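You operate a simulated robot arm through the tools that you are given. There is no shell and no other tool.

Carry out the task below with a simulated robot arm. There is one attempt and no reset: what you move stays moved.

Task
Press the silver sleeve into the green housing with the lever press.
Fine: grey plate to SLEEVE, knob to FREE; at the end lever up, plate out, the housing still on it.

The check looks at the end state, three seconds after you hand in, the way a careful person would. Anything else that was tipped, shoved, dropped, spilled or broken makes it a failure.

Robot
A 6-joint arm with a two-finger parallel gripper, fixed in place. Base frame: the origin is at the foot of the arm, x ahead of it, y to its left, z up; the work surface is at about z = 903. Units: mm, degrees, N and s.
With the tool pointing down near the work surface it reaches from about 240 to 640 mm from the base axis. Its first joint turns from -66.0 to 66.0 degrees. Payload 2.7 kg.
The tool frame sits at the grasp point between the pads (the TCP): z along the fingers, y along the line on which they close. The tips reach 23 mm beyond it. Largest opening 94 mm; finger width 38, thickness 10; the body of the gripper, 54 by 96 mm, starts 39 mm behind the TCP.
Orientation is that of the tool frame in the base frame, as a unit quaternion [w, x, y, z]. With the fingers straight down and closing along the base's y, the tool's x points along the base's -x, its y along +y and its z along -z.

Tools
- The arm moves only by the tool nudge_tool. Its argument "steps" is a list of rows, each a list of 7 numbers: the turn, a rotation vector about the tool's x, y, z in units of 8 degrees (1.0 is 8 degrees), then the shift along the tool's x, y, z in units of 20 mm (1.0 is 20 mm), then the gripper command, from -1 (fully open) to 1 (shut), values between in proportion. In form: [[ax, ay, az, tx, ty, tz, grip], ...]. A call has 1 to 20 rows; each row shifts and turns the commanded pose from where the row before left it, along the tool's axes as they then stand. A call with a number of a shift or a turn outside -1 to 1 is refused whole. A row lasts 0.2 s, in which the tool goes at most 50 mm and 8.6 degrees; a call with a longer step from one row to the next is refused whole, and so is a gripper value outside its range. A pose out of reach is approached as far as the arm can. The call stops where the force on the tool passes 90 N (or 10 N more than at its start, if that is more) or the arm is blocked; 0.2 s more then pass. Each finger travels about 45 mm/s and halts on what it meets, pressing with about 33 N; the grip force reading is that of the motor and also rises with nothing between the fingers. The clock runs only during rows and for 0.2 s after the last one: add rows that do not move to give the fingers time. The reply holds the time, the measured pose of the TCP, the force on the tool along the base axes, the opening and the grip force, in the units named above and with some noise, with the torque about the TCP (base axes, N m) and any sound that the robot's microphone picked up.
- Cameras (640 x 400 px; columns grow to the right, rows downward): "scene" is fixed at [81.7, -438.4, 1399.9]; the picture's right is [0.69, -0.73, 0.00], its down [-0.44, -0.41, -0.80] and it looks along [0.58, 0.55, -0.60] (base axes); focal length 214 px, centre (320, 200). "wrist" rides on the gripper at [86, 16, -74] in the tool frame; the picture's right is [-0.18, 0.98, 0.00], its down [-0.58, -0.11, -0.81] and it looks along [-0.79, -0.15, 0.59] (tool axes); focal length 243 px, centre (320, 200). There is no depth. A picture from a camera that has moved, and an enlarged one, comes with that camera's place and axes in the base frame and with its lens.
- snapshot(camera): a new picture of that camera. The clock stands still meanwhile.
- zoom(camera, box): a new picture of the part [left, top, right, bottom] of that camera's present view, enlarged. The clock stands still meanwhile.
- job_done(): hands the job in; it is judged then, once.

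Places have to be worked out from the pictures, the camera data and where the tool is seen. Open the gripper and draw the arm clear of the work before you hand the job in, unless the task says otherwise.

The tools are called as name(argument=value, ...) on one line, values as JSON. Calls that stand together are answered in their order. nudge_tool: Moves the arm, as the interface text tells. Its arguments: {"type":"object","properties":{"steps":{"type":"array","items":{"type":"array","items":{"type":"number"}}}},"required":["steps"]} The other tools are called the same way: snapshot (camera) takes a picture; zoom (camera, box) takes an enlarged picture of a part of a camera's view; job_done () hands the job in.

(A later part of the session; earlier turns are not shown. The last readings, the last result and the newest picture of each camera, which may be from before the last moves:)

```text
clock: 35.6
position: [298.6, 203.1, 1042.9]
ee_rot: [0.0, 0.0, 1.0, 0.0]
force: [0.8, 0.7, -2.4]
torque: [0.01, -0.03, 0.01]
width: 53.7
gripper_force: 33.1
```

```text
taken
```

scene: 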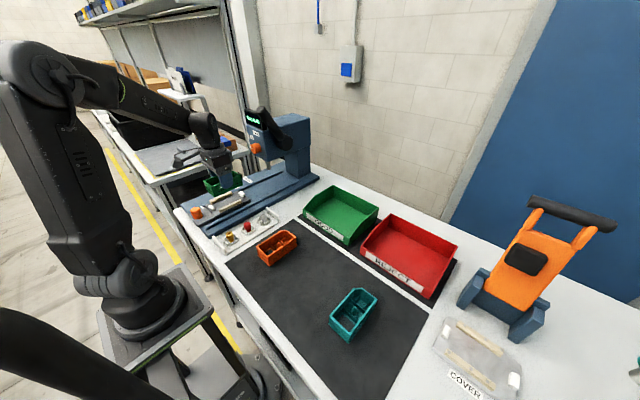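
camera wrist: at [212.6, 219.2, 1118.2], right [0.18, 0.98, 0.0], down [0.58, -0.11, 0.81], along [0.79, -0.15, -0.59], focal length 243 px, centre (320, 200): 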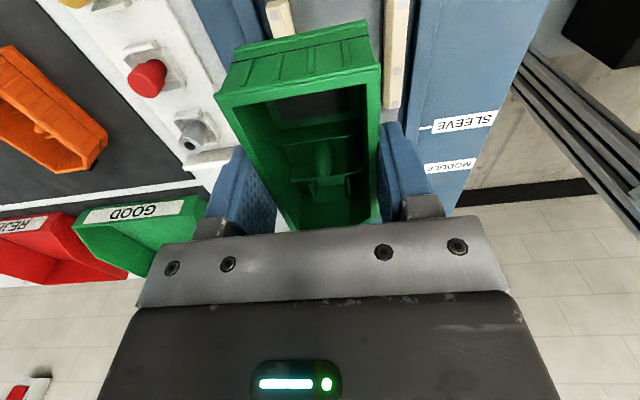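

The TCP is at y≈203, still about 18 mm short. I zoom in on the rails on both sides of the held housing to refine the nest's y-centre.

zoom(camera="wrist", box=[230, 0, 430, 125])

zoom(camera="scene", box=[180, 150, 276, 225])

```text
3.20 times, centred on (330, 62) of wrist
camera zoom: at [212.6, 219.2, 1118.2], right [0.18, 0.98, 0.0], down [0.58, -0.11, 0.81], along [0.79, -0.15, -0.59], focal length 776 px, centre (288, 640)
```

zoom: 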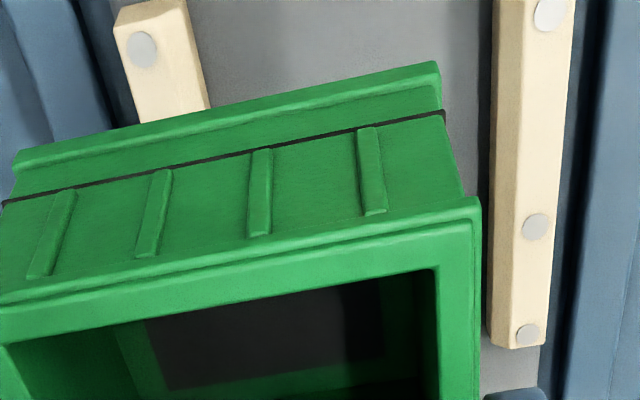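

```text
5.33 times, centred on (228, 188) of scene
camera zoom: at [81.7, -438.4, 1399.9], right [0.69, -0.73, 0.0], down [-0.44, -0.41, -0.8], along [0.58, 0.55, -0.6], focal length 1144 px, centre (811, 267)
```

zoom: 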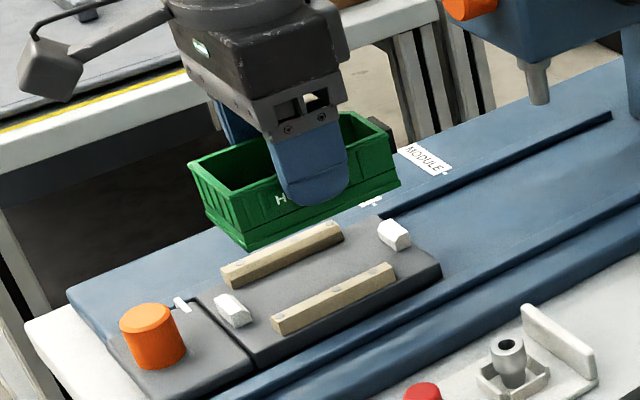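

The rails' centre line comes out at y≈220.3, the nest's x-centre at ≈299.5 and the rail tops at z≈947. I shift to y≈220.3 and lower so the housing bottom is just above the rails, then check.

nudge_tool(steps=[[0, 0, 0, 0, 0.43, 0.3, 1], [0, 0, 0, 0, 0.43, 0.6, 1], [0, 0, 0, 0, 0, 0.6, 1], [0, 0, 0, 0, 0, 0.6, 1], [0, 0, 0, 0, 0, 0.3, 1], [0, 0, 0, 0, 0, 0, 1]])

zoom(camera="scene", box=[180, 165, 260, 225])

zoom(camera="wrist", box=[200, 0, 456, 160])

```text
clock: 37.0
position: [299.8, 219.4, 993.4]
ee_rot: [0.001, 0.0, 1.0, 0.0]
force: [0.8, 0.5, -0.6]
torque: [0.0, 0.02, -0.03]
width: 53.8
gripper_force: 32.9
```

```text
6.67 times, centred on (220, 195) of scene
camera zoom: at [81.7, -438.4, 1399.9], right [0.69, -0.73, 0.0], down [-0.44, -0.41, -0.8], along [0.58, 0.55, -0.6], focal length 1430 px, centre (987, 233)
```

zoom: 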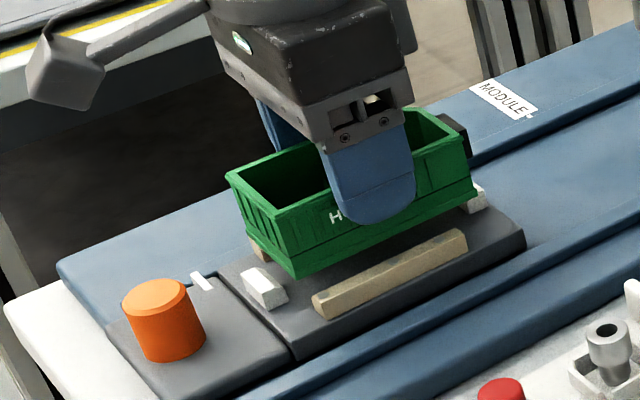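

```text
2.50 times, centred on (328, 80) of wrist
camera zoom: at [212.6, 235.7, 1070.1], right [0.18, 0.98, 0.0], down [0.58, -0.11, 0.81], along [0.79, -0.15, -0.59], focal length 606 px, centre (300, 500)
```

zoom: 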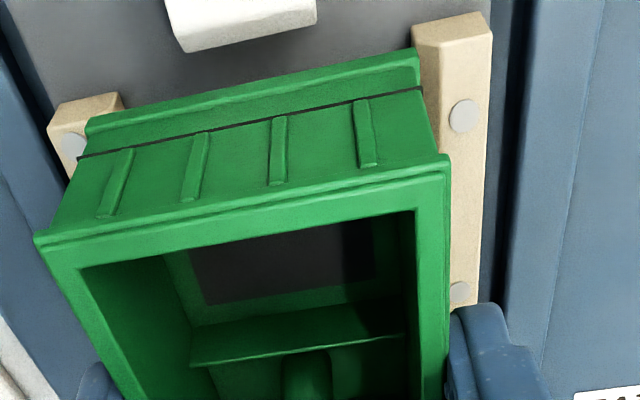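

The housing's near bottom edge shows at x≈251 against the block's inner face at ≈249, and its y-centre at ≈219.3 against the nest's 220.1. I correct by about -1.2 mm in x and +0.8 mm in y and ease down in small steps while watching the force.

nudge_tool(steps=[[0, 0, 0, 0.06, 0.04, 0, 1], [0, 0, 0, 0, 0, 0.15, 1], [0, 0, 0, 0, 0, 0.15, 1], [0, 0, 0, 0, 0, 0.15, 1], [0, 0, 0, 0, 0, 0.1, 1], [0, 0, 0, 0, 0, 0, 1]])

zoom(camera="scene", box=[196, 165, 260, 213])

zoom(camera="wrist", box=[200, 0, 456, 160])

```text
clock: 38.4
position: [298.0, 221.6, 984.5]
ee_rot: [0.001, 0.0, 1.0, 0.0]
force: [-0.5, 1.2, -1.6]
torque: [0.0, 0.01, 0.07]
width: 53.5
gripper_force: 33.0
```

```text
8.33 times, centred on (228, 189) of scene
camera zoom: at [81.7, -438.4, 1399.9], right [0.69, -0.73, 0.0], down [-0.44, -0.41, -0.8], along [0.58, 0.55, -0.6], focal length 1787 px, centre (1087, 292)
```

zoom: 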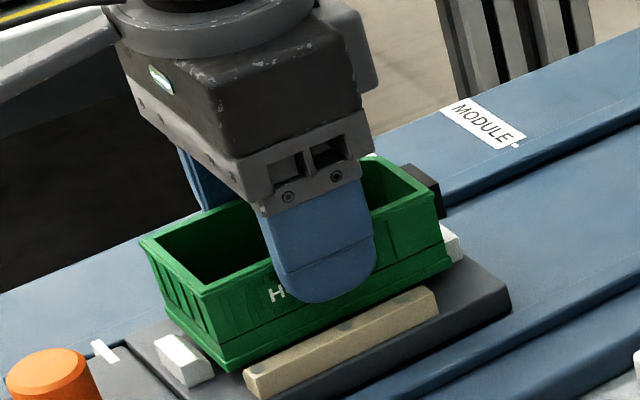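

```text
2.50 times, centred on (328, 80) of wrist
camera zoom: at [211.5, 236.8, 1059.0], right [0.18, 0.98, 0.0], down [0.58, -0.11, 0.81], along [0.79, -0.15, -0.59], focal length 606 px, centre (300, 500)
```

zoom: 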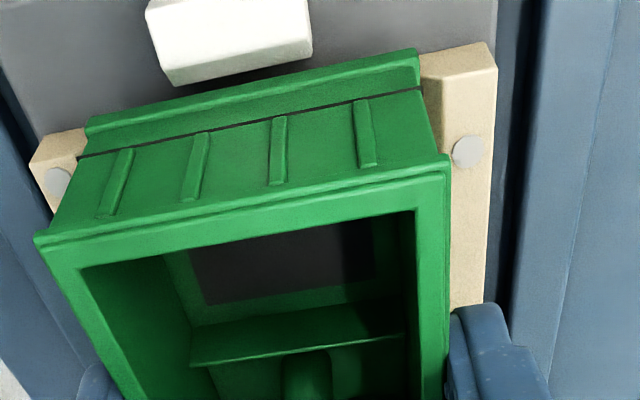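

No contact yet and the near edge now lines up within a millimetre. I keep lowering in 2 mm steps.

nudge_tool(steps=[[0, 0, 0, 0, 0, 0.1, 1], [0, 0, 0, 0, 0, 0.1, 1], [0, 0, 0, 0, 0, 0.1, 1], [0, 0, 0, 0, 0, 0, 1]])

zoom(camera="scene", box=[196, 165, 260, 213])

```text
clock: 39.4
position: [298.6, 220.2, 978.6]
ee_rot: [0.0, 0.0, 1.0, 0.0]
force: [-1.3, 0.3, -1.7]
torque: [-0.02, -0.01, 0.0]
width: 53.5
gripper_force: 33.3
```

```text
8.33 times, centred on (228, 189) of scene
camera zoom: at [81.7, -438.4, 1399.9], right [0.69, -0.73, 0.0], down [-0.44, -0.41, -0.8], along [0.58, 0.55, -0.6], focal length 1787 px, centre (1087, 292)
```

zoom: 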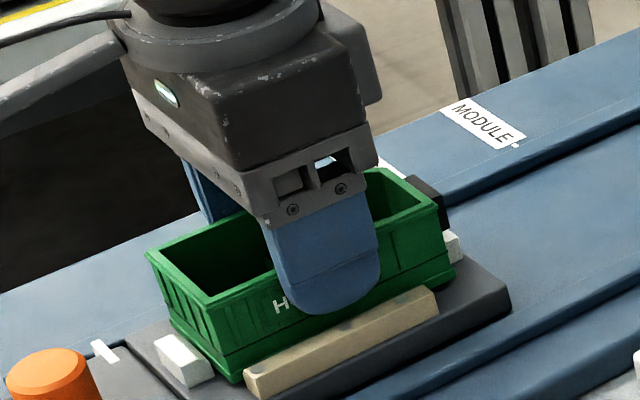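

Still free and entering between the blocks. I continue in small steps.

nudge_tool(steps=[[0, 0, 0, 0, 0, 0.1, 1], [0, 0, 0, 0, 0, 0.1, 1], [0, 0, 0, 0, 0, 0, 1]])

nudge_tool(steps=[[0, 0, 0, 0, 0, 0.1, 1], [0, 0, 0, 0, 0, 0, 1]])

zoom(camera="scene", box=[196, 165, 260, 213])

```text
clock: 40.2
position: [299.4, 221.8, 973.5]
ee_rot: [0.001, -0.002, 1.0, -0.001]
force: [-1.4, -2.1, 9.2]
torque: [-0.17, 0.3, 0.02]
width: 53.7
gripper_force: 33.1
```

```text
clock: 40.8
position: [299.5, 220.9, 973.5]
ee_rot: [0.002, 0.0, 1.0, 0.002]
force: [-1.1, -7.0, 32.4]
torque: [-0.32, -0.04, -0.02]
width: 54.1
gripper_force: 32.8
```

```text
8.33 times, centred on (228, 189) of scene
camera zoom: at [81.4, -438.8, 1399.8], right [0.69, -0.73, 0.0], down [-0.43, -0.41, -0.8], along [0.58, 0.55, -0.6], focal length 1787 px, centre (1087, 292)
```

zoom: 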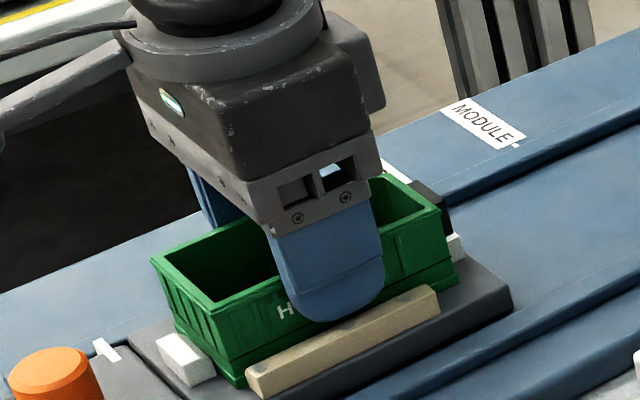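

Contact at TCP z≈973.5, 32 N upward, which matches the housing bottoming on the plate (z≈935). I ease off a millimetre, open the fingers and look.

nudge_tool(steps=[[0, 0, 0, 0, 0, -0.07, 1], [0, 0, 0, 0, 0, 0, 0], [0, 0, 0, 0, 0, 0, -0.3], [0, 0, 0, 0, 0, 0, -0.5], [0, 0, 0, 0, 0, 0, -0.5]])

zoom(camera="scene", box=[196, 165, 260, 213])

snapshot(camera="wrist")

```text
clock: 42.0
position: [297.7, 221.3, 972.5]
ee_rot: [-0.001, 0.0, 1.0, 0.0]
force: [-0.2, -0.6, 0.3]
torque: [0.05, -0.01, -0.02]
width: 70.5
gripper_force: 0.1
```

```text
8.33 times, centred on (228, 189) of scene
camera zoom: at [81.7, -438.4, 1399.9], right [0.69, -0.73, 0.0], down [-0.44, -0.41, -0.8], along [0.58, 0.55, -0.6], focal length 1787 px, centre (1087, 292)
```

zoom: 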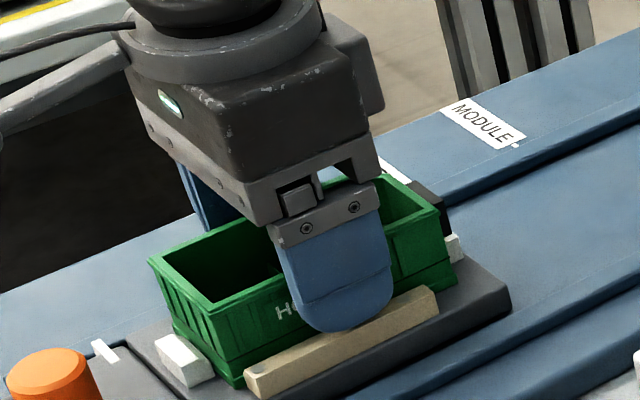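

```text
taken
camera wrist: at [211.7, 236.8, 1048.3], right [0.18, 0.98, 0.0], down [0.58, -0.11, 0.81], along [0.79, -0.15, -0.59], focal length 243 px, centre (320, 200)
```

wrist: 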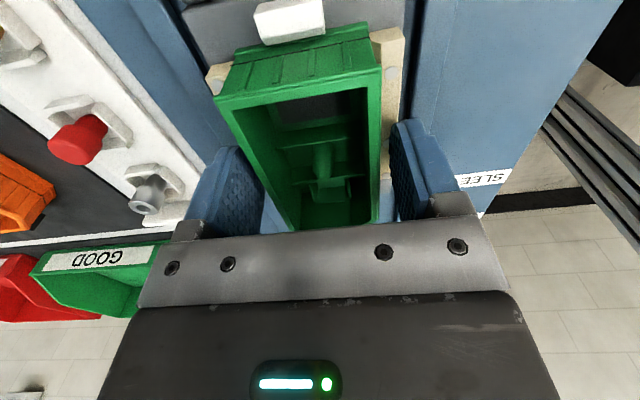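

The fingers are free at 70 mm and the housing stands between the rails. I lift straight up and inspect the seating.

nudge_tool(steps=[[0, 0, 0, 0, 0, -0.5, -0.5], [0, 0, 0, 0, 0, -1, -0.5], [0, 0, 0, 0, 0, -1, -0.5], [0, 0, 0, 0, 0, -1, -0.5], [0, 0, 0, 0, 0, -1, -0.5], [0, 0, 0, 0, 0, -1, -0.5]])

zoom(camera="scene", box=[180, 165, 260, 225])

snapshot(camera="wrist")

```text
clock: 43.4
position: [298.4, 220.5, 1084.7]
ee_rot: [0.0, 0.0, 1.0, -0.001]
force: [-0.7, 0.2, 0.1]
torque: [0.0, 0.03, 0.0]
width: 70.3
gripper_force: 0.1
```

```text
6.67 times, centred on (220, 195) of scene
camera zoom: at [81.7, -438.4, 1399.9], right [0.69, -0.73, 0.0], down [-0.44, -0.41, -0.8], along [0.58, 0.55, -0.6], focal length 1430 px, centre (987, 233)
```

zoom: 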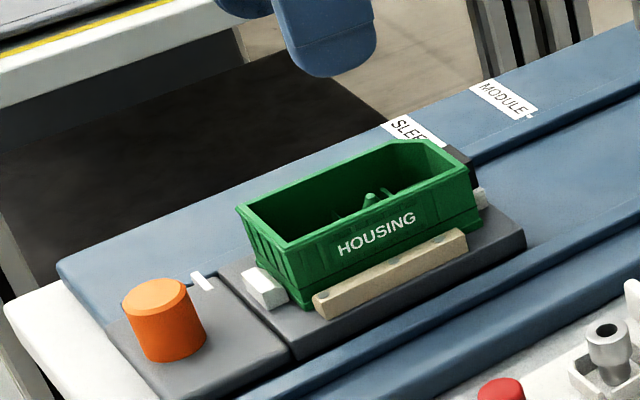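

```text
taken
camera wrist: at [211.4, 236.8, 1159.0], right [0.18, 0.98, 0.0], down [0.58, -0.11, 0.81], along [0.79, -0.15, -0.59], focal length 243 px, centre (320, 200)
```

wrist: 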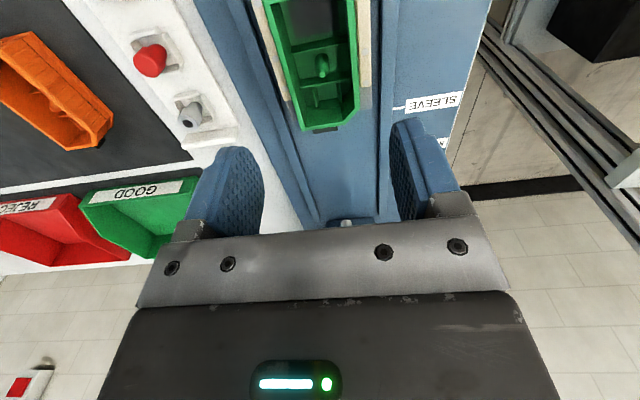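

The housing sits level between rails and blocks. I zoom in to locate its peg relative to the plate mark and ram.

zoom(camera="wrist", box=[260, 20, 388, 140])

zoom(camera="scene", box=[204, 178, 244, 208])

```text
3.33 times, centred on (324, 80) of wrist
camera zoom: at [211.4, 236.8, 1159.0], right [0.18, 0.98, 0.0], down [0.58, -0.11, 0.81], along [0.79, -0.15, -0.59], focal length 809 px, centre (307, 600)
```

zoom: 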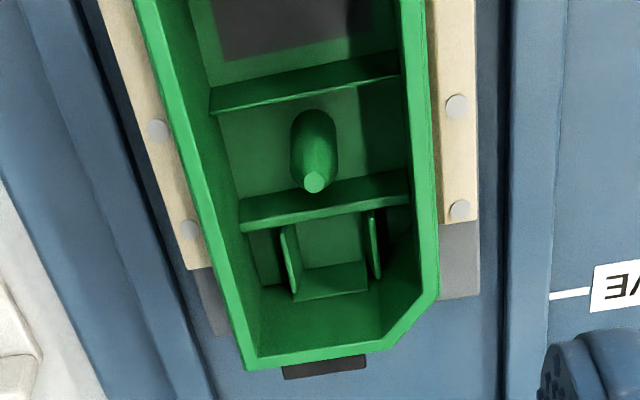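

```text
13.33 times, centred on (224, 193) of scene
camera zoom: at [81.7, -438.4, 1399.9], right [0.69, -0.73, 0.0], down [-0.44, -0.41, -0.8], along [0.58, 0.55, -0.6], focal length 2860 px, centre (1600, 293)
```

zoom: 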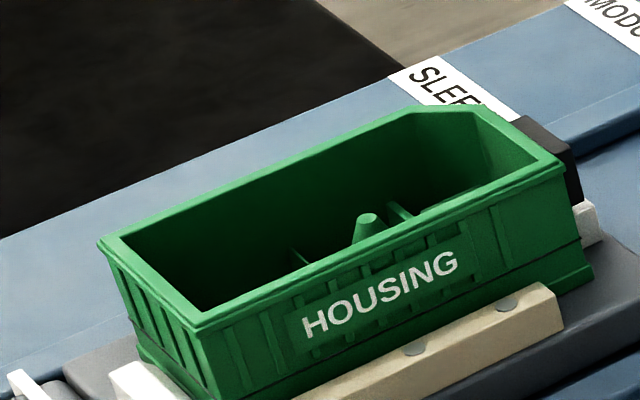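

The peg tip stands at about (306,221,966). Before loading the sleeve I'll test the plate with just the housing: I move above the orange plate handle, estimated at (194,219).

nudge_tool(steps=[[0, 0, 0, 0.87, 0, 0, -0.5], [0, 0, 0, 0.87, 0, 0, -0.5], [0, 0, 0, 0.87, 0, 0.3, -0.5], [0, 0, 0, 0.87, 0, 0.6, -0.5], [0, 0, 0, 0.87, 0, 0.6, -0.5], [0, 0, 0, 0.87, 0, 0.6, -0.5], [0, 0, 0, 0, 0, 0, -0.5]])

snapshot(camera="wrist")

zoom(camera="scene", box=[160, 150, 256, 225])

```text
clock: 45.0
position: [193.8, 220.9, 1041.4]
ee_rot: [0.001, 0.0, 1.0, 0.0]
force: [-1.0, -0.2, -0.9]
torque: [0.0, -0.01, -0.01]
width: 70.3
gripper_force: 0.1
```

```text
taken
camera wrist: at [107.0, 236.7, 1116.5], right [0.18, 0.98, 0.0], down [0.58, -0.11, 0.81], along [0.79, -0.15, -0.59], focal length 243 px, centre (320, 200)
```

wrist: 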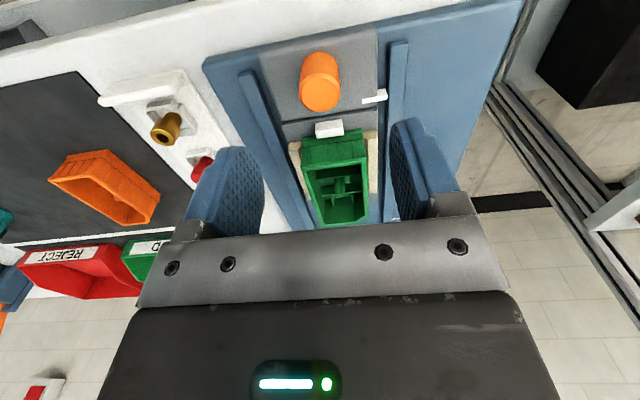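

```text
5.33 times, centred on (208, 188) of scene
camera zoom: at [81.7, -438.4, 1399.9], right [0.69, -0.73, 0.0], down [-0.44, -0.41, -0.8], along [0.58, 0.55, -0.6], focal length 1144 px, centre (917, 267)
```

zoom: 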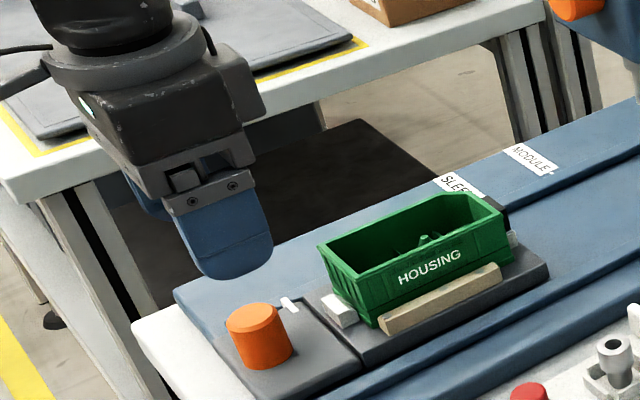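

The wrist view puts the handle axis at about (196,220). I shift 2 mm, descend around it to z≈957 and close.

nudge_tool(steps=[[0, 0, 0, -0.1, 0, 0.8, -0.5], [0, 0, 0, 0, 0, 0.8, -0.5], [0, 0, 0, 0, 0, 0.8, -0.5], [0, 0, 0, 0, 0, 0.8, -0.5], [0, 0, 0, 0, 0, 0.8, -0.5], [0, 0, 0, 0, 0, 0.2, -0.5], [0, 0, 0, 0, 0, 0, -0.5]])

zoom(camera="scene", box=[160, 150, 256, 225])

```text
clock: 46.6
position: [197.0, 220.2, 956.9]
ee_rot: [0.0, 0.0, 1.0, 0.0]
force: [0.4, -0.3, 0.0]
torque: [0.03, 0.02, -0.03]
width: 70.3
gripper_force: 0.1
```

```text
5.33 times, centred on (208, 188) of scene
camera zoom: at [81.7, -438.4, 1399.9], right [0.69, -0.73, 0.0], down [-0.44, -0.41, -0.8], along [0.58, 0.55, -0.6], focal length 1144 px, centre (917, 267)
```

zoom: 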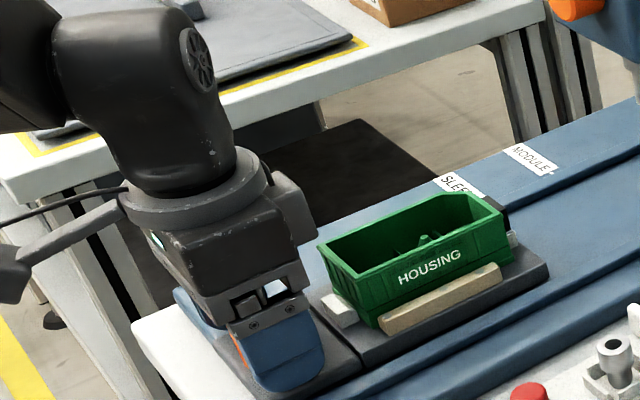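

The jaws are around the handle without contact. I close them on it.

nudge_tool(steps=[[0, 0, 0, 0, 0, 0, 0], [0, 0, 0, 0, 0, 0, 0.3], [0, 0, 0, 0, 0, 0, 1], [0, 0, 0, 0, 0, 0, 1], [0, 0, 0, 0, 0, 0, 1]])

nudge_tool(steps=[[0, 0, 0, -0.25, 0, 0, 1], [0, 0, 0, -0.5, 0, 0, 1], [0, 0, 0, 0, 0, 0, 1]])

```text
clock: 47.8
position: [195.4, 220.3, 955.9]
ee_rot: [0.0, 0.0, 1.0, 0.001]
force: [0.2, 2.1, 0.3]
torque: [-0.41, -0.02, -0.06]
width: 27.7
gripper_force: 44.9
```

```text
clock: 48.6
position: [210.6, 220.3, 956.4]
ee_rot: [0.0, -0.001, 1.0, 0.0]
force: [-0.4, 0.3, 2.7]
torque: [-0.25, 0.41, 0.09]
width: 27.8
gripper_force: 44.9
```

The handle is held (27.7 mm) and the first 15 mm moved with almost no force. I check that the plate followed with the housing.

zoom(camera="scene", box=[160, 150, 256, 225])

```text
5.33 times, centred on (208, 188) of scene
camera zoom: at [81.7, -438.4, 1399.9], right [0.69, -0.73, 0.0], down [-0.44, -0.41, -0.8], along [0.58, 0.55, -0.6], focal length 1144 px, centre (917, 267)
```

zoom: 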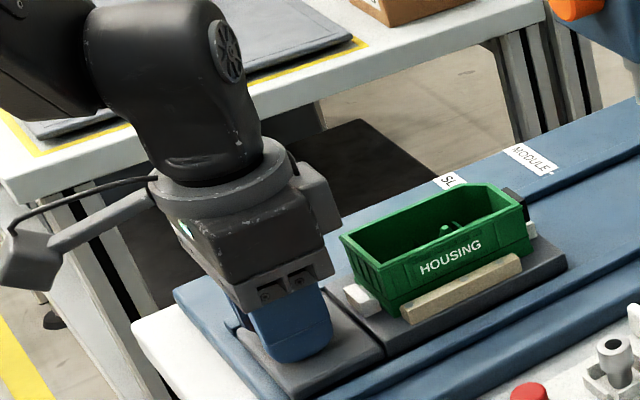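

The plate and housing moved together. I push on about 130 mm toward the SLEEVE line in gentle steps.

nudge_tool(steps=[[0, 0, 0, -0.25, 0, 0, 1], [0, 0, 0, -0.5, 0, 0, 1], [0, 0, 0, -0.5, 0, 0, 1], [0, 0, 0, -0.5, 0, 0, 1], [0, 0, 0, -0.5, 0, 0, 1], [0, 0, 0, -0.5, 0, 0, 1], [0, 0, 0, -0.5, 0, 0, 1], [0, 0, 0, -0.5, 0, 0, 1], [0, 0, 0, -0.5, 0, 0, 1], [0, 0, 0, -0.5, 0, 0, 1], [0, 0, 0, -0.5, 0, 0, 1], [0, 0, 0, -0.5, 0, 0, 1], [0, 0, 0, -0.5, 0, 0, 1], [0, 0, 0, -0.25, 0, 0, 1], [0, 0, 0, 0, 0, 0, 1]])

zoom(camera="scene", box=[200, 130, 296, 205])

snapshot(camera="wrist")

```text
clock: 51.8
position: [341.7, 220.3, 957.3]
ee_rot: [0.0, 0.0, 1.0, 0.0]
force: [0.2, -8.3, -3.5]
torque: [0.53, -0.21, 0.09]
width: 27.7
gripper_force: 44.8
```

```text
5.33 times, centred on (248, 168) of scene
camera zoom: at [81.7, -438.6, 1399.8], right [0.69, -0.73, 0.0], down [-0.44, -0.41, -0.8], along [0.58, 0.55, -0.6], focal length 1144 px, centre (704, 373)
```

zoom: 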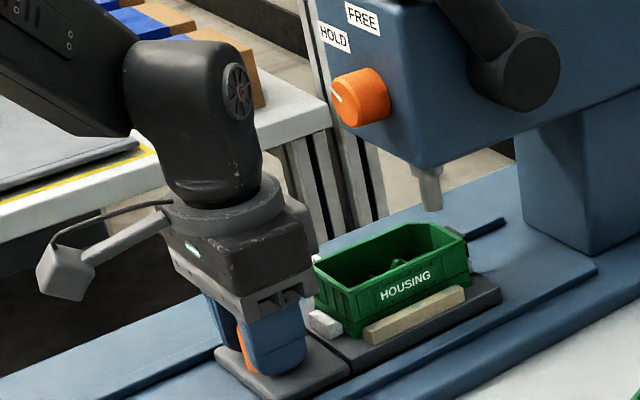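

```text
taken
camera wrist: at [254.6, 236.3, 1032.6], right [0.18, 0.98, 0.0], down [0.58, -0.11, 0.81], along [0.79, -0.15, -0.59], focal length 243 px, centre (320, 200)
```

wrist: 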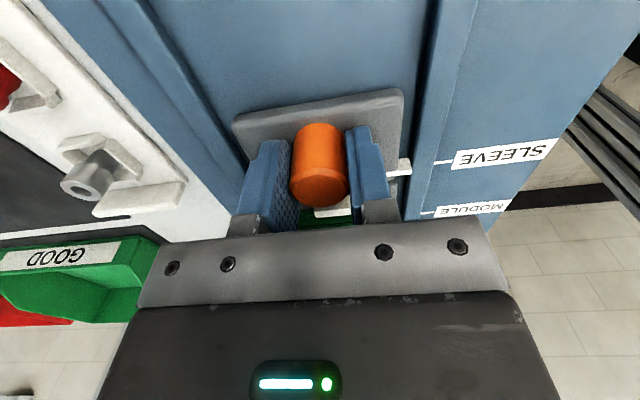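

The plate slides freely and the mark is coming up on the SLEEVE tick. I zoom in on the mark.

zoom(camera="wrist", box=[380, 130, 476, 220])

zoom(camera="scene", box=[244, 150, 292, 200])

```text
4.44 times, centred on (428, 175) of wrist
camera zoom: at [254.6, 236.3, 1032.6], right [0.18, 0.98, 0.0], down [0.58, -0.11, 0.81], along [0.79, -0.15, -0.59], focal length 1078 px, centre (-160, 311)
```

zoom: 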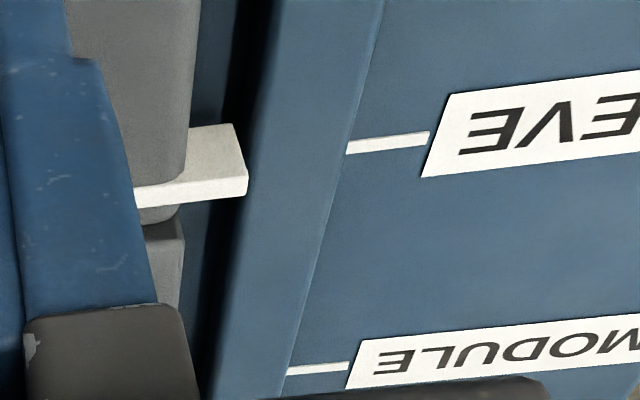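

```text
8.00 times, centred on (268, 175) of scene
camera zoom: at [81.7, -438.6, 1399.8], right [0.69, -0.73, 0.0], down [-0.44, -0.41, -0.8], along [0.58, 0.55, -0.6], focal length 1716 px, centre (736, 400)
```

zoom: 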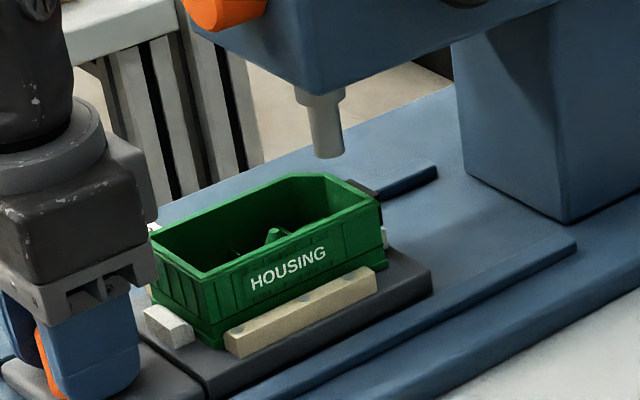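

The mark is some 8 mm short of the SLEEVE tick, and there the ram would stand about 27 mm beyond the centre peg, over the small walled pocket at the +x end. I measure peg, pocket and sleeve more precisely before deciding where the sleeve belongs.

zoom(camera="scene", box=[256, 172, 288, 192])

zoom(camera="scene", box=[344, 295, 376, 325])

zoom(camera="scene", box=[256, 208, 272, 224])

zoom(camera="wrist", box=[52, 125, 142, 215])

```text
16.00 times, centred on (272, 182) of scene
camera zoom: at [81.7, -438.6, 1399.8], right [0.69, -0.73, 0.0], down [-0.44, -0.41, -0.8], along [0.58, 0.55, -0.6], focal length 3432 px, centre (1088, 488)
```

zoom: 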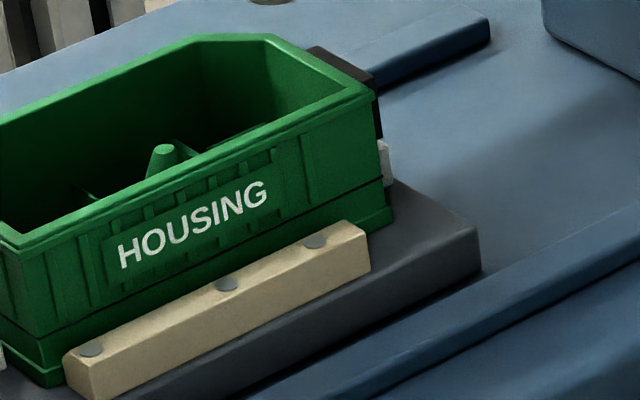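

```text
13.33 times, centred on (360, 310) of scene
camera zoom: at [81.7, -438.6, 1399.8], right [0.69, -0.73, 0.0], down [-0.44, -0.41, -0.8], along [0.58, 0.55, -0.6], focal length 2860 px, centre (-213, -1267)
```

zoom: 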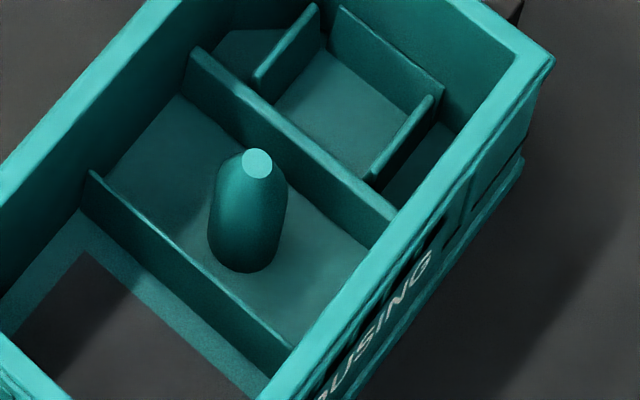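

```text
16.00 times, centred on (264, 216) of scene
camera zoom: at [81.7, -438.6, 1399.8], right [0.69, -0.73, 0.0], down [-0.44, -0.41, -0.8], along [0.58, 0.55, -0.6], focal length 3432 px, centre (1216, -56)
```

zoom: 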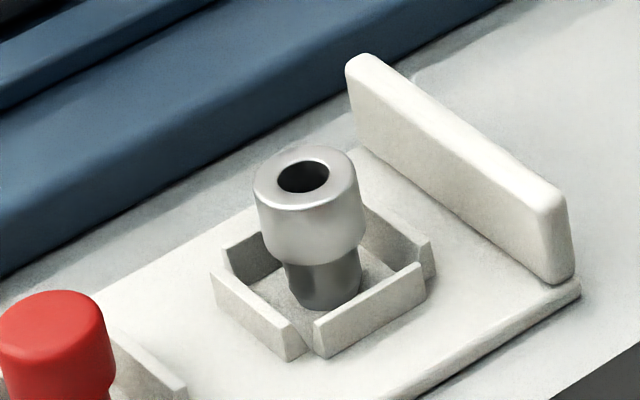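

```text
4.44 times, centred on (97, 170) of wrist
camera zoom: at [254.6, 236.3, 1032.6], right [0.18, 0.98, 0.0], down [0.58, -0.11, 0.81], along [0.79, -0.15, -0.59], focal length 1078 px, centre (1311, 333)
```

zoom: 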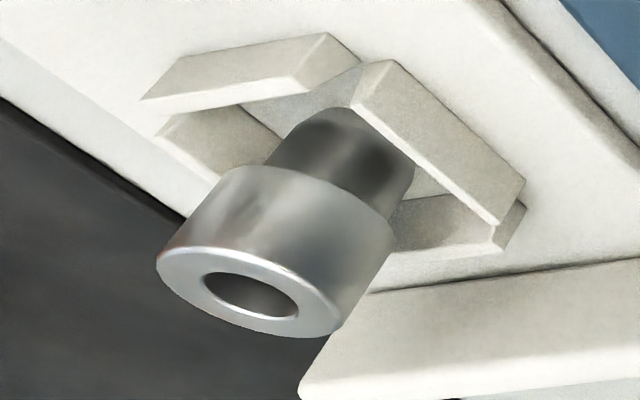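

The teal twin shows the interior clearly: bullet-shaped centre peg, walled pocket at the +x end and window bay at the -x end. I bring the mark exactly to the SLEEVE tick and look for a detent or a display change.

nudge_tool(steps=[[0, 0, 0, -0.15, 0, 0, 1], [0, 0, 0, -0.15, 0, 0, 1], [0, 0, 0, 0, 0, 0, 1]])

zoom(camera="wrist", box=[380, 130, 476, 220])

zoom(camera="scene", box=[236, 100, 316, 190])

```text
clock: 52.6
position: [346.5, 218.9, 956.5]
ee_rot: [0.0, 0.001, 1.0, 0.0]
force: [-1.0, -11.3, 0.6]
torque: [0.55, 0.36, -0.06]
width: 27.7
gripper_force: 45.0
```

```text
4.44 times, centred on (428, 175) of wrist
camera zoom: at [260.4, 236.3, 1032.6], right [0.18, 0.98, 0.0], down [0.58, -0.11, 0.81], along [0.79, -0.15, -0.59], focal length 1078 px, centre (-160, 311)
```

zoom: 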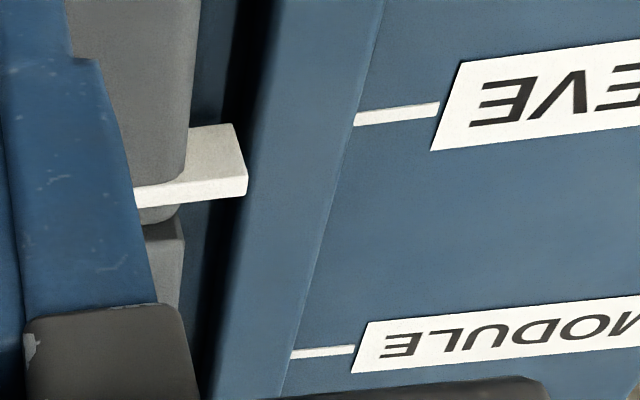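

```text
4.44 times, centred on (276, 145) of scene
camera zoom: at [81.7, -438.7, 1399.8], right [0.69, -0.73, 0.0], down [-0.44, -0.41, -0.8], along [0.58, 0.55, -0.6], focal length 953 px, centre (516, 444)
```

zoom: 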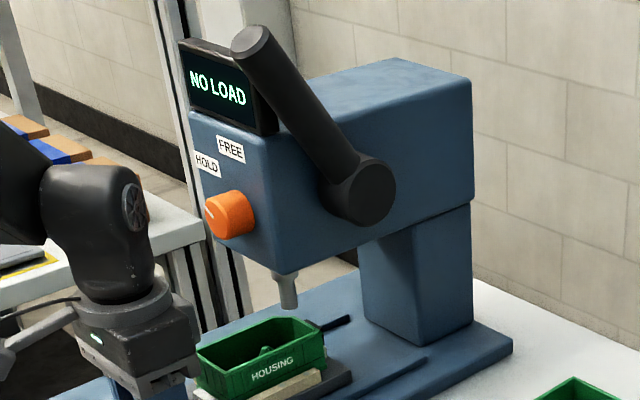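

No detent sound and the display still reads NO LOAD. At SLEEVE the ram is centred over the +x pocket, not over the peg, so I need exact sizes: I zoom hard on the teal twin's peg and pocket, the silver bore and the gold bore.

zoom(camera="scene", box=[344, 300, 364, 320])

zoom(camera="scene", box=[360, 292, 380, 312])

zoom(camera="scene", box=[258, 208, 270, 222])

zoom(camera="scene", box=[223, 228, 237, 246])

```text
16.00 times, centred on (354, 310) of scene
camera zoom: at [81.7, -438.7, 1399.8], right [0.69, -0.73, 0.0], down [-0.44, -0.41, -0.8], along [0.58, 0.55, -0.6], focal length 3432 px, centre (-224, -1560)
```

zoom: 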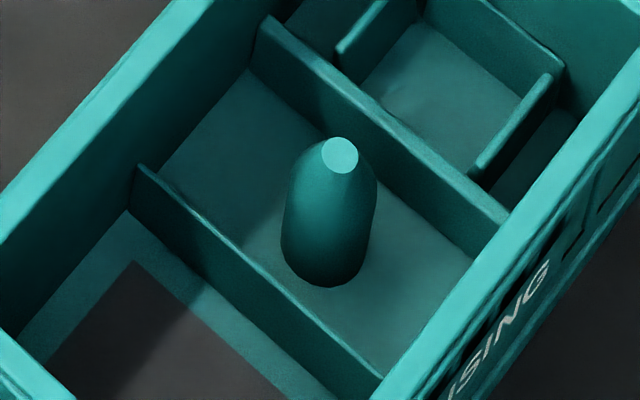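

```text
16.00 times, centred on (370, 302) of scene
camera zoom: at [81.7, -438.7, 1399.8], right [0.69, -0.73, 0.0], down [-0.44, -0.41, -0.8], along [0.58, 0.55, -0.6], focal length 3432 px, centre (-480, -1432)
```

zoom: 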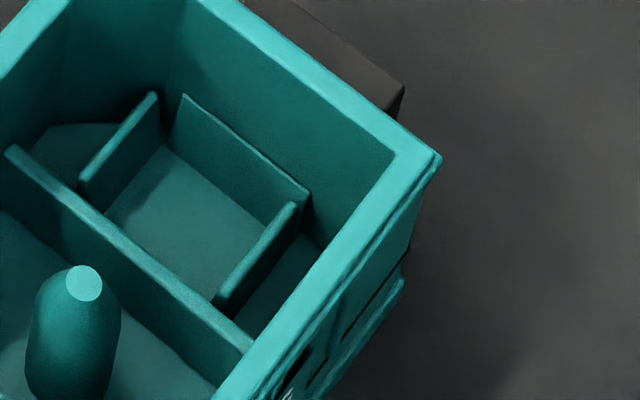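

```text
16.00 times, centred on (264, 215) of scene
camera zoom: at [81.7, -438.7, 1399.8], right [0.69, -0.73, 0.0], down [-0.44, -0.41, -0.8], along [0.58, 0.55, -0.6], focal length 3432 px, centre (1216, -40)
```

zoom: 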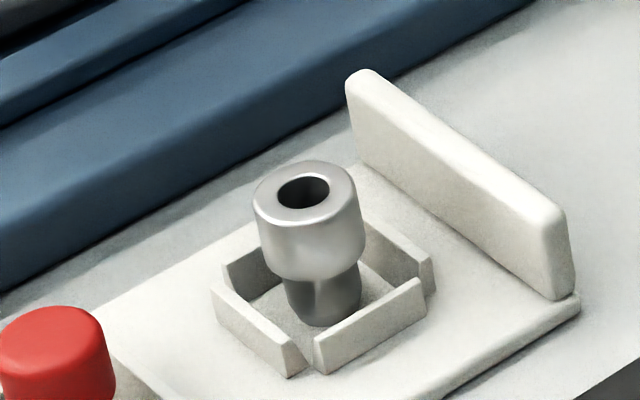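

```text
16.00 times, centred on (230, 237) of scene
camera zoom: at [81.7, -438.7, 1399.8], right [0.69, -0.73, 0.0], down [-0.44, -0.41, -0.8], along [0.58, 0.55, -0.6], focal length 3432 px, centre (1760, -392)
```

zoom: 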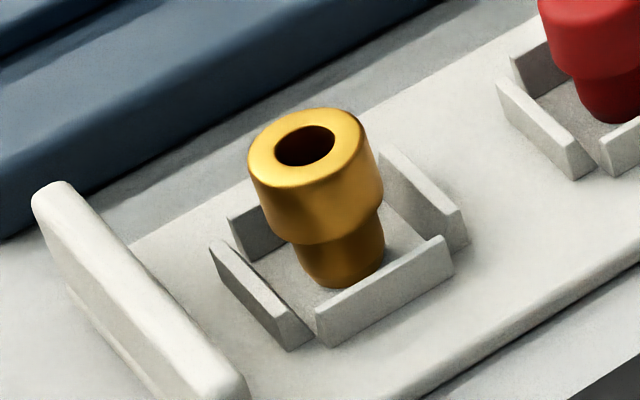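

Wall height of the pocket (≈14 mm) and the sleeve's shank length (≈14 mm) look alike, so I look for further hints: the COVER item, the far-right fixture and the other parts of the scene.

zoom(camera="scene", box=[420, 300, 548, 400])

zoom(camera="scene", box=[440, 180, 632, 310])

zoom(camera="scene", box=[560, 320, 640, 400])

zoom(camera="scene", box=[256, 228, 300, 268])

```text
4.00 times, centred on (484, 350) of scene
camera zoom: at [81.7, -438.7, 1399.8], right [0.69, -0.73, 0.0], down [-0.44, -0.41, -0.8], along [0.58, 0.55, -0.6], focal length 858 px, centre (-336, -400)
```

zoom: 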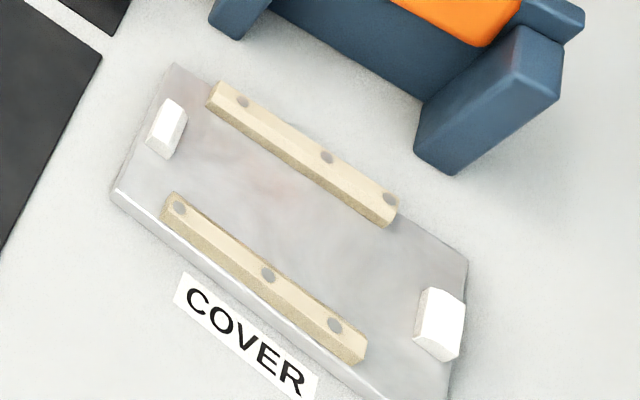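

```text
3.08 times, centred on (536, 245) of scene
camera zoom: at [81.7, -438.7, 1399.8], right [0.69, -0.73, 0.0], down [-0.44, -0.41, -0.8], along [0.58, 0.55, -0.6], focal length 660 px, centre (-345, 62)
```

zoom: 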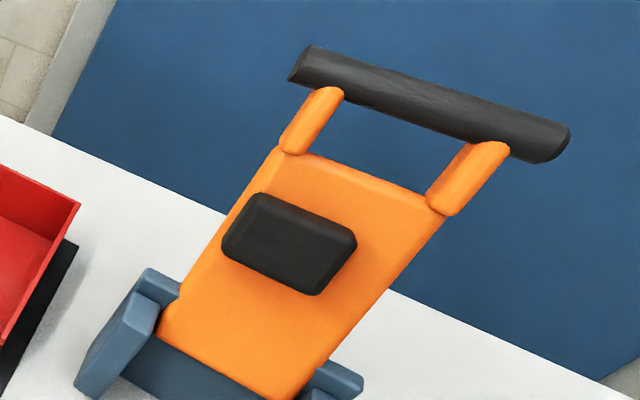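

```text
5.00 times, centred on (600, 360) of scene
camera zoom: at [81.7, -438.7, 1399.8], right [0.69, -0.73, 0.0], down [-0.44, -0.41, -0.8], along [0.58, 0.55, -0.6], focal length 1072 px, centre (-1080, -600)
```

zoom: 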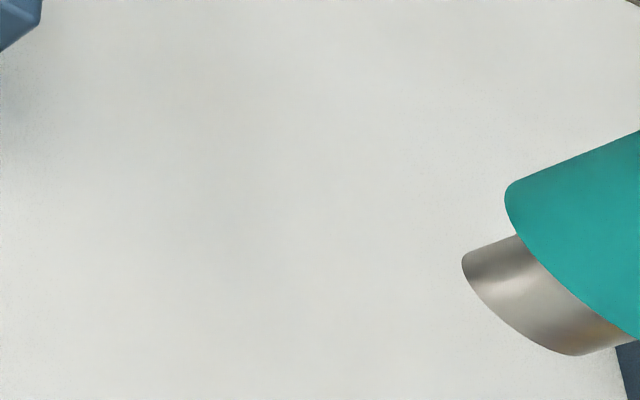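

```text
10.00 times, centred on (278, 248) of scene
camera zoom: at [81.7, -438.7, 1399.8], right [0.69, -0.73, 0.0], down [-0.44, -0.41, -0.8], along [0.58, 0.55, -0.6], focal length 2145 px, centre (740, -280)
```

zoom: 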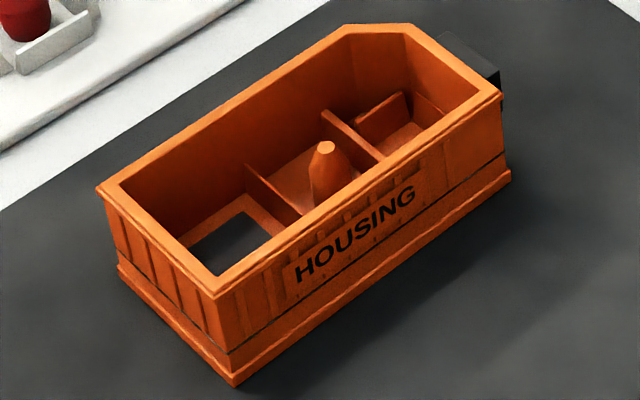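

The SLEEVE station centres the ram on the pocket, but the sleeve's bore suggests the peg. I can settle it safely by feel with the sleeve still in the gripper, so I pull the plate back out first.

nudge_tool(steps=[[0, 0, 0, 0.25, 0, 0, 1], [0, 0, 0, 0.5, 0, 0, 1], [0, 0, 0, 0.5, 0, 0, 1], [0, 0, 0, 0.5, 0, 0, 1], [0, 0, 0, 0.5, 0, 0, 1], [0, 0, 0, 0.5, 0, 0, 1], [0, 0, 0, 0.5, 0, 0, 1], [0, 0, 0, 0.5, 0, 0, 1], [0, 0, 0, 0.5, 0, 0, 1], [0, 0, 0, 0.5, 0, 0, 1], [0, 0, 0, 0.5, 0, 0, 1], [0, 0, 0, 0.5, 0, 0, 1], [0, 0, 0, 0.5, 0, 0, 1], [0, 0, 0, 0.5, 0, 0, 1], [0, 0, 0, 0.5, 0, 0, 1], [0, 0, 0, 0.25, 0, 0, 1], [0, 0, 0, 0, 0, 0, 1]])

zoom(camera="scene", box=[160, 150, 256, 225])

```text
clock: 56.2
position: [197.8, 219.0, 958.5]
ee_rot: [0.0, 0.0, 1.0, -0.001]
force: [-1.8, -16.3, -1.9]
torque: [0.54, -1.03, 0.06]
width: 27.6
gripper_force: 45.4
```

```text
5.33 times, centred on (208, 188) of scene
camera zoom: at [81.6, -438.8, 1399.7], right [0.69, -0.73, 0.0], down [-0.44, -0.41, -0.8], along [0.58, 0.55, -0.6], focal length 1144 px, centre (917, 267)
```

zoom: 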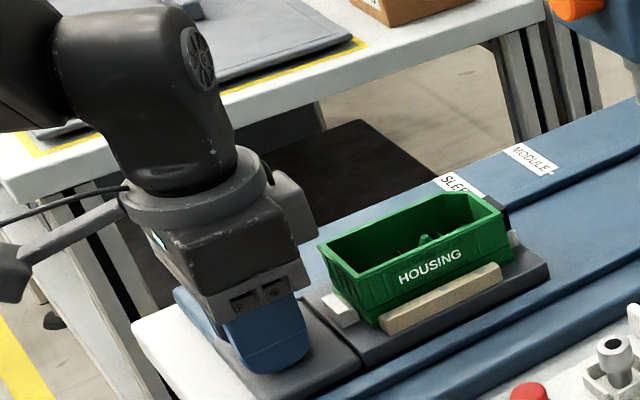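

The plate is back at its out position with the housing in the nest. I release the handle and rise.

nudge_tool(steps=[[0, 0, 0, 0, 0, 0, 0.2], [0, 0, 0, 0, 0, 0, -0.1], [0, 0, 0, 0, 0, 0, -0.5], [0, 0, 0, 0, 0, 0, -0.5], [0, 0, 0, 0, 0, -0.5, -0.5], [0, 0, 0, 0, 0, -1, -0.5], [0, 0, 0, 0, 0, -1, -0.5], [0, 0, 0, 0, 0, -1, -0.5], [0, 0, 0, 0, 0, -1, -0.5], [0, 0, 0, 0, 0, -1, -0.5], [0, 0, 0, 0, 0, -1, -0.5]])

snapshot(camera="wrist")

zoom(camera="scene", box=[180, 165, 276, 240])

```text
clock: 58.6
position: [196.7, 220.0, 1088.4]
ee_rot: [-0.001, 0.0, 1.0, -0.001]
force: [1.0, 1.0, 0.2]
torque: [0.03, 0.02, 0.01]
width: 70.5
gripper_force: 0.1
```

```text
taken
camera wrist: at [110.6, 236.0, 1163.0], right [0.18, 0.98, 0.0], down [0.58, -0.11, 0.81], along [0.79, -0.15, -0.59], focal length 243 px, centre (320, 200)
```

wrist: 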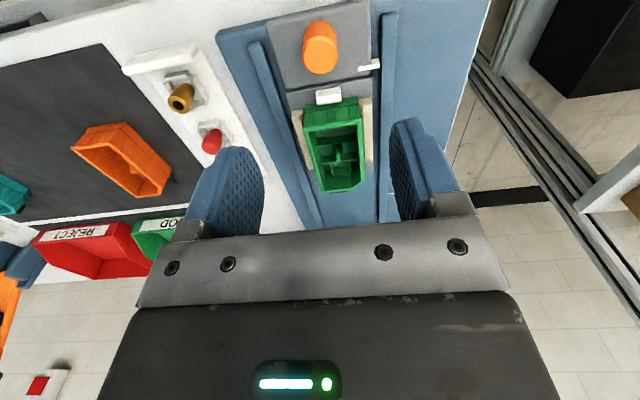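

```text
5.33 times, centred on (228, 202) of scene
camera zoom: at [81.7, -438.4, 1399.9], right [0.69, -0.73, 0.0], down [-0.44, -0.41, -0.8], along [0.58, 0.55, -0.6], focal length 1144 px, centre (811, 187)
```

zoom: 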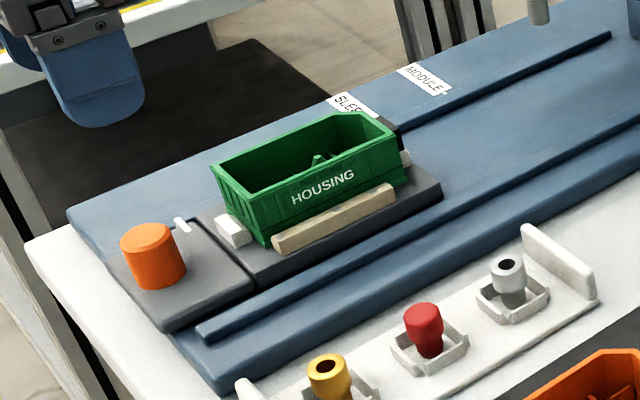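

Next the sleeve: triangulating from two wrist views puts its top at about (344,67.5,937). I move above it with a 60 mm opening and check.

nudge_tool(steps=[[0, 0, 0, -0.8156, -0.847, 0, -0.277], [0, 0, 0, -0.8156, -0.847, 0.2, -0.277], [0, 0, 0, -0.8156, -0.847, 0.3, -0.277], [0, 0, 0, -0.8156, -0.847, 0.3, -0.277], [0, 0, 0, -0.8156, -0.847, 0.3, -0.277], [0, 0, 0, -0.8156, -0.847, 0.3, -0.277], [0, 0, 0, -0.8156, -0.847, 0.3, -0.277], [0, 0, 0, -0.8156, -0.847, 0.3, -0.277], [0, 0, 0, -0.8156, -0.847, 0.3, -0.277], [0, 0, 0, 0, 0, 0, -0.277]])

snapshot(camera="wrist")

zoom(camera="scene", box=[224, 165, 304, 225])

```text
clock: 60.8
position: [344.4, 68.9, 1041.3]
ee_rot: [0.002, -0.001, 1.0, 0.0]
force: [0.2, 0.1, -0.6]
torque: [0.0, 0.0, -0.01]
width: 60.0
gripper_force: 0.0
```

```text
taken
camera wrist: at [257.3, 84.1, 1116.7], right [0.18, 0.98, 0.0], down [0.58, -0.11, 0.81], along [0.79, -0.15, -0.59], focal length 243 px, centre (320, 200)
```

wrist: 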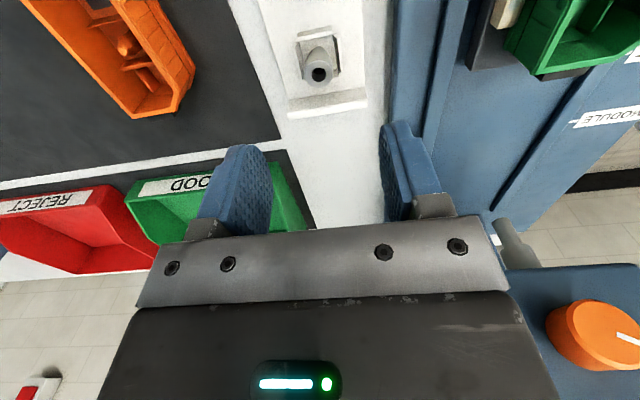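

```text
6.67 times, centred on (264, 195) of scene
camera zoom: at [81.7, -438.4, 1399.9], right [0.69, -0.73, 0.0], down [-0.44, -0.41, -0.8], along [0.58, 0.55, -0.6], focal length 1430 px, centre (693, 233)
```

zoom: 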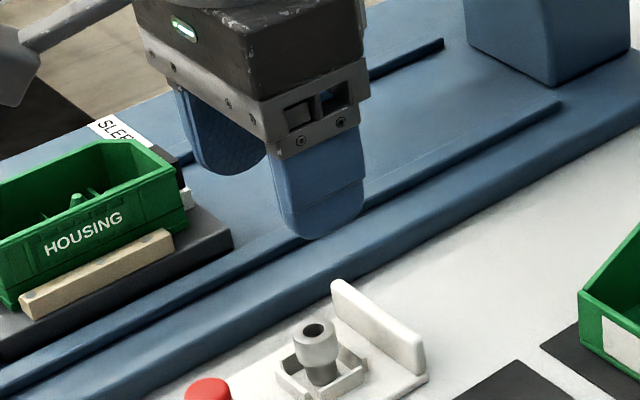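

The sleeve axis reads (343.8,67.5), within a millimetre of the TCP. I descend to z≈950 so that the tips hold the top 10 mm of the sleeve's head.

nudge_tool(steps=[[0, 0, 0, 0.02, -0.04, 0.8, -0.277], [0, 0, 0, 0, 0, 0.9, -0.277], [0, 0, 0, 0, 0, 0.9, -0.277], [0, 0, 0, 0, 0, 0.9, -0.277], [0, 0, 0, 0, 0, 0.8, -0.277], [0, 0, 0, 0, 0, 0.25, -0.277], [0, 0, 0, 0, 0, 0, -0.277]])

zoom(camera="scene", box=[240, 185, 288, 230])

zoom(camera="wrist", box=[256, 20, 416, 140])

```text
clock: 62.4
position: [343.3, 67.4, 950.0]
ee_rot: [0.0, 0.0, 1.0, -0.001]
force: [0.7, -0.6, 0.6]
torque: [0.0, -0.03, 0.02]
width: 60.4
gripper_force: 0.1
```

```text
8.89 times, centred on (264, 208) of scene
camera zoom: at [81.7, -438.4, 1399.9], right [0.69, -0.73, 0.0], down [-0.44, -0.41, -0.8], along [0.58, 0.55, -0.6], focal length 1906 px, centre (818, 133)
```

zoom: 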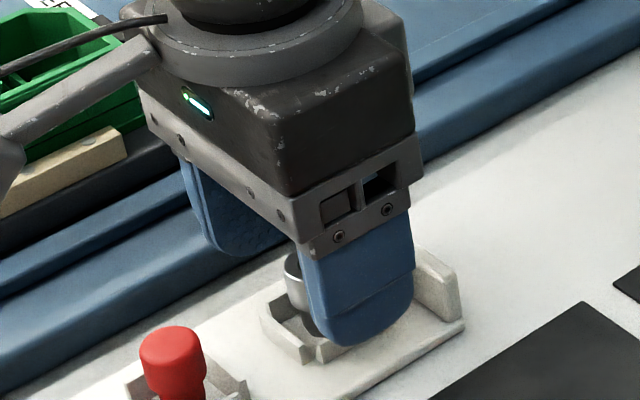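

```text
3.33 times, centred on (336, 80) of wrist
camera zoom: at [256.9, 83.5, 1025.2], right [0.18, 0.98, 0.0], down [0.58, -0.11, 0.81], along [0.79, -0.15, -0.59], focal length 809 px, centre (267, 600)
```

zoom: 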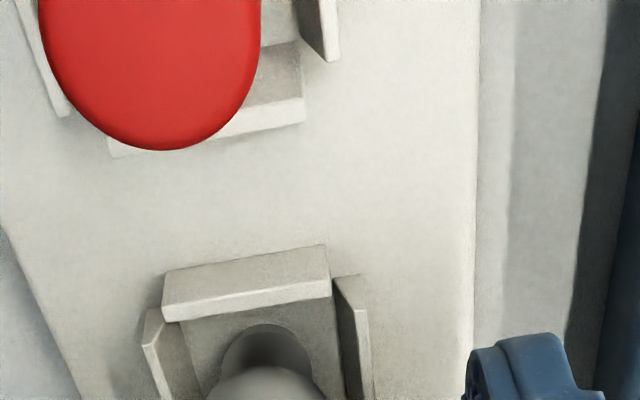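

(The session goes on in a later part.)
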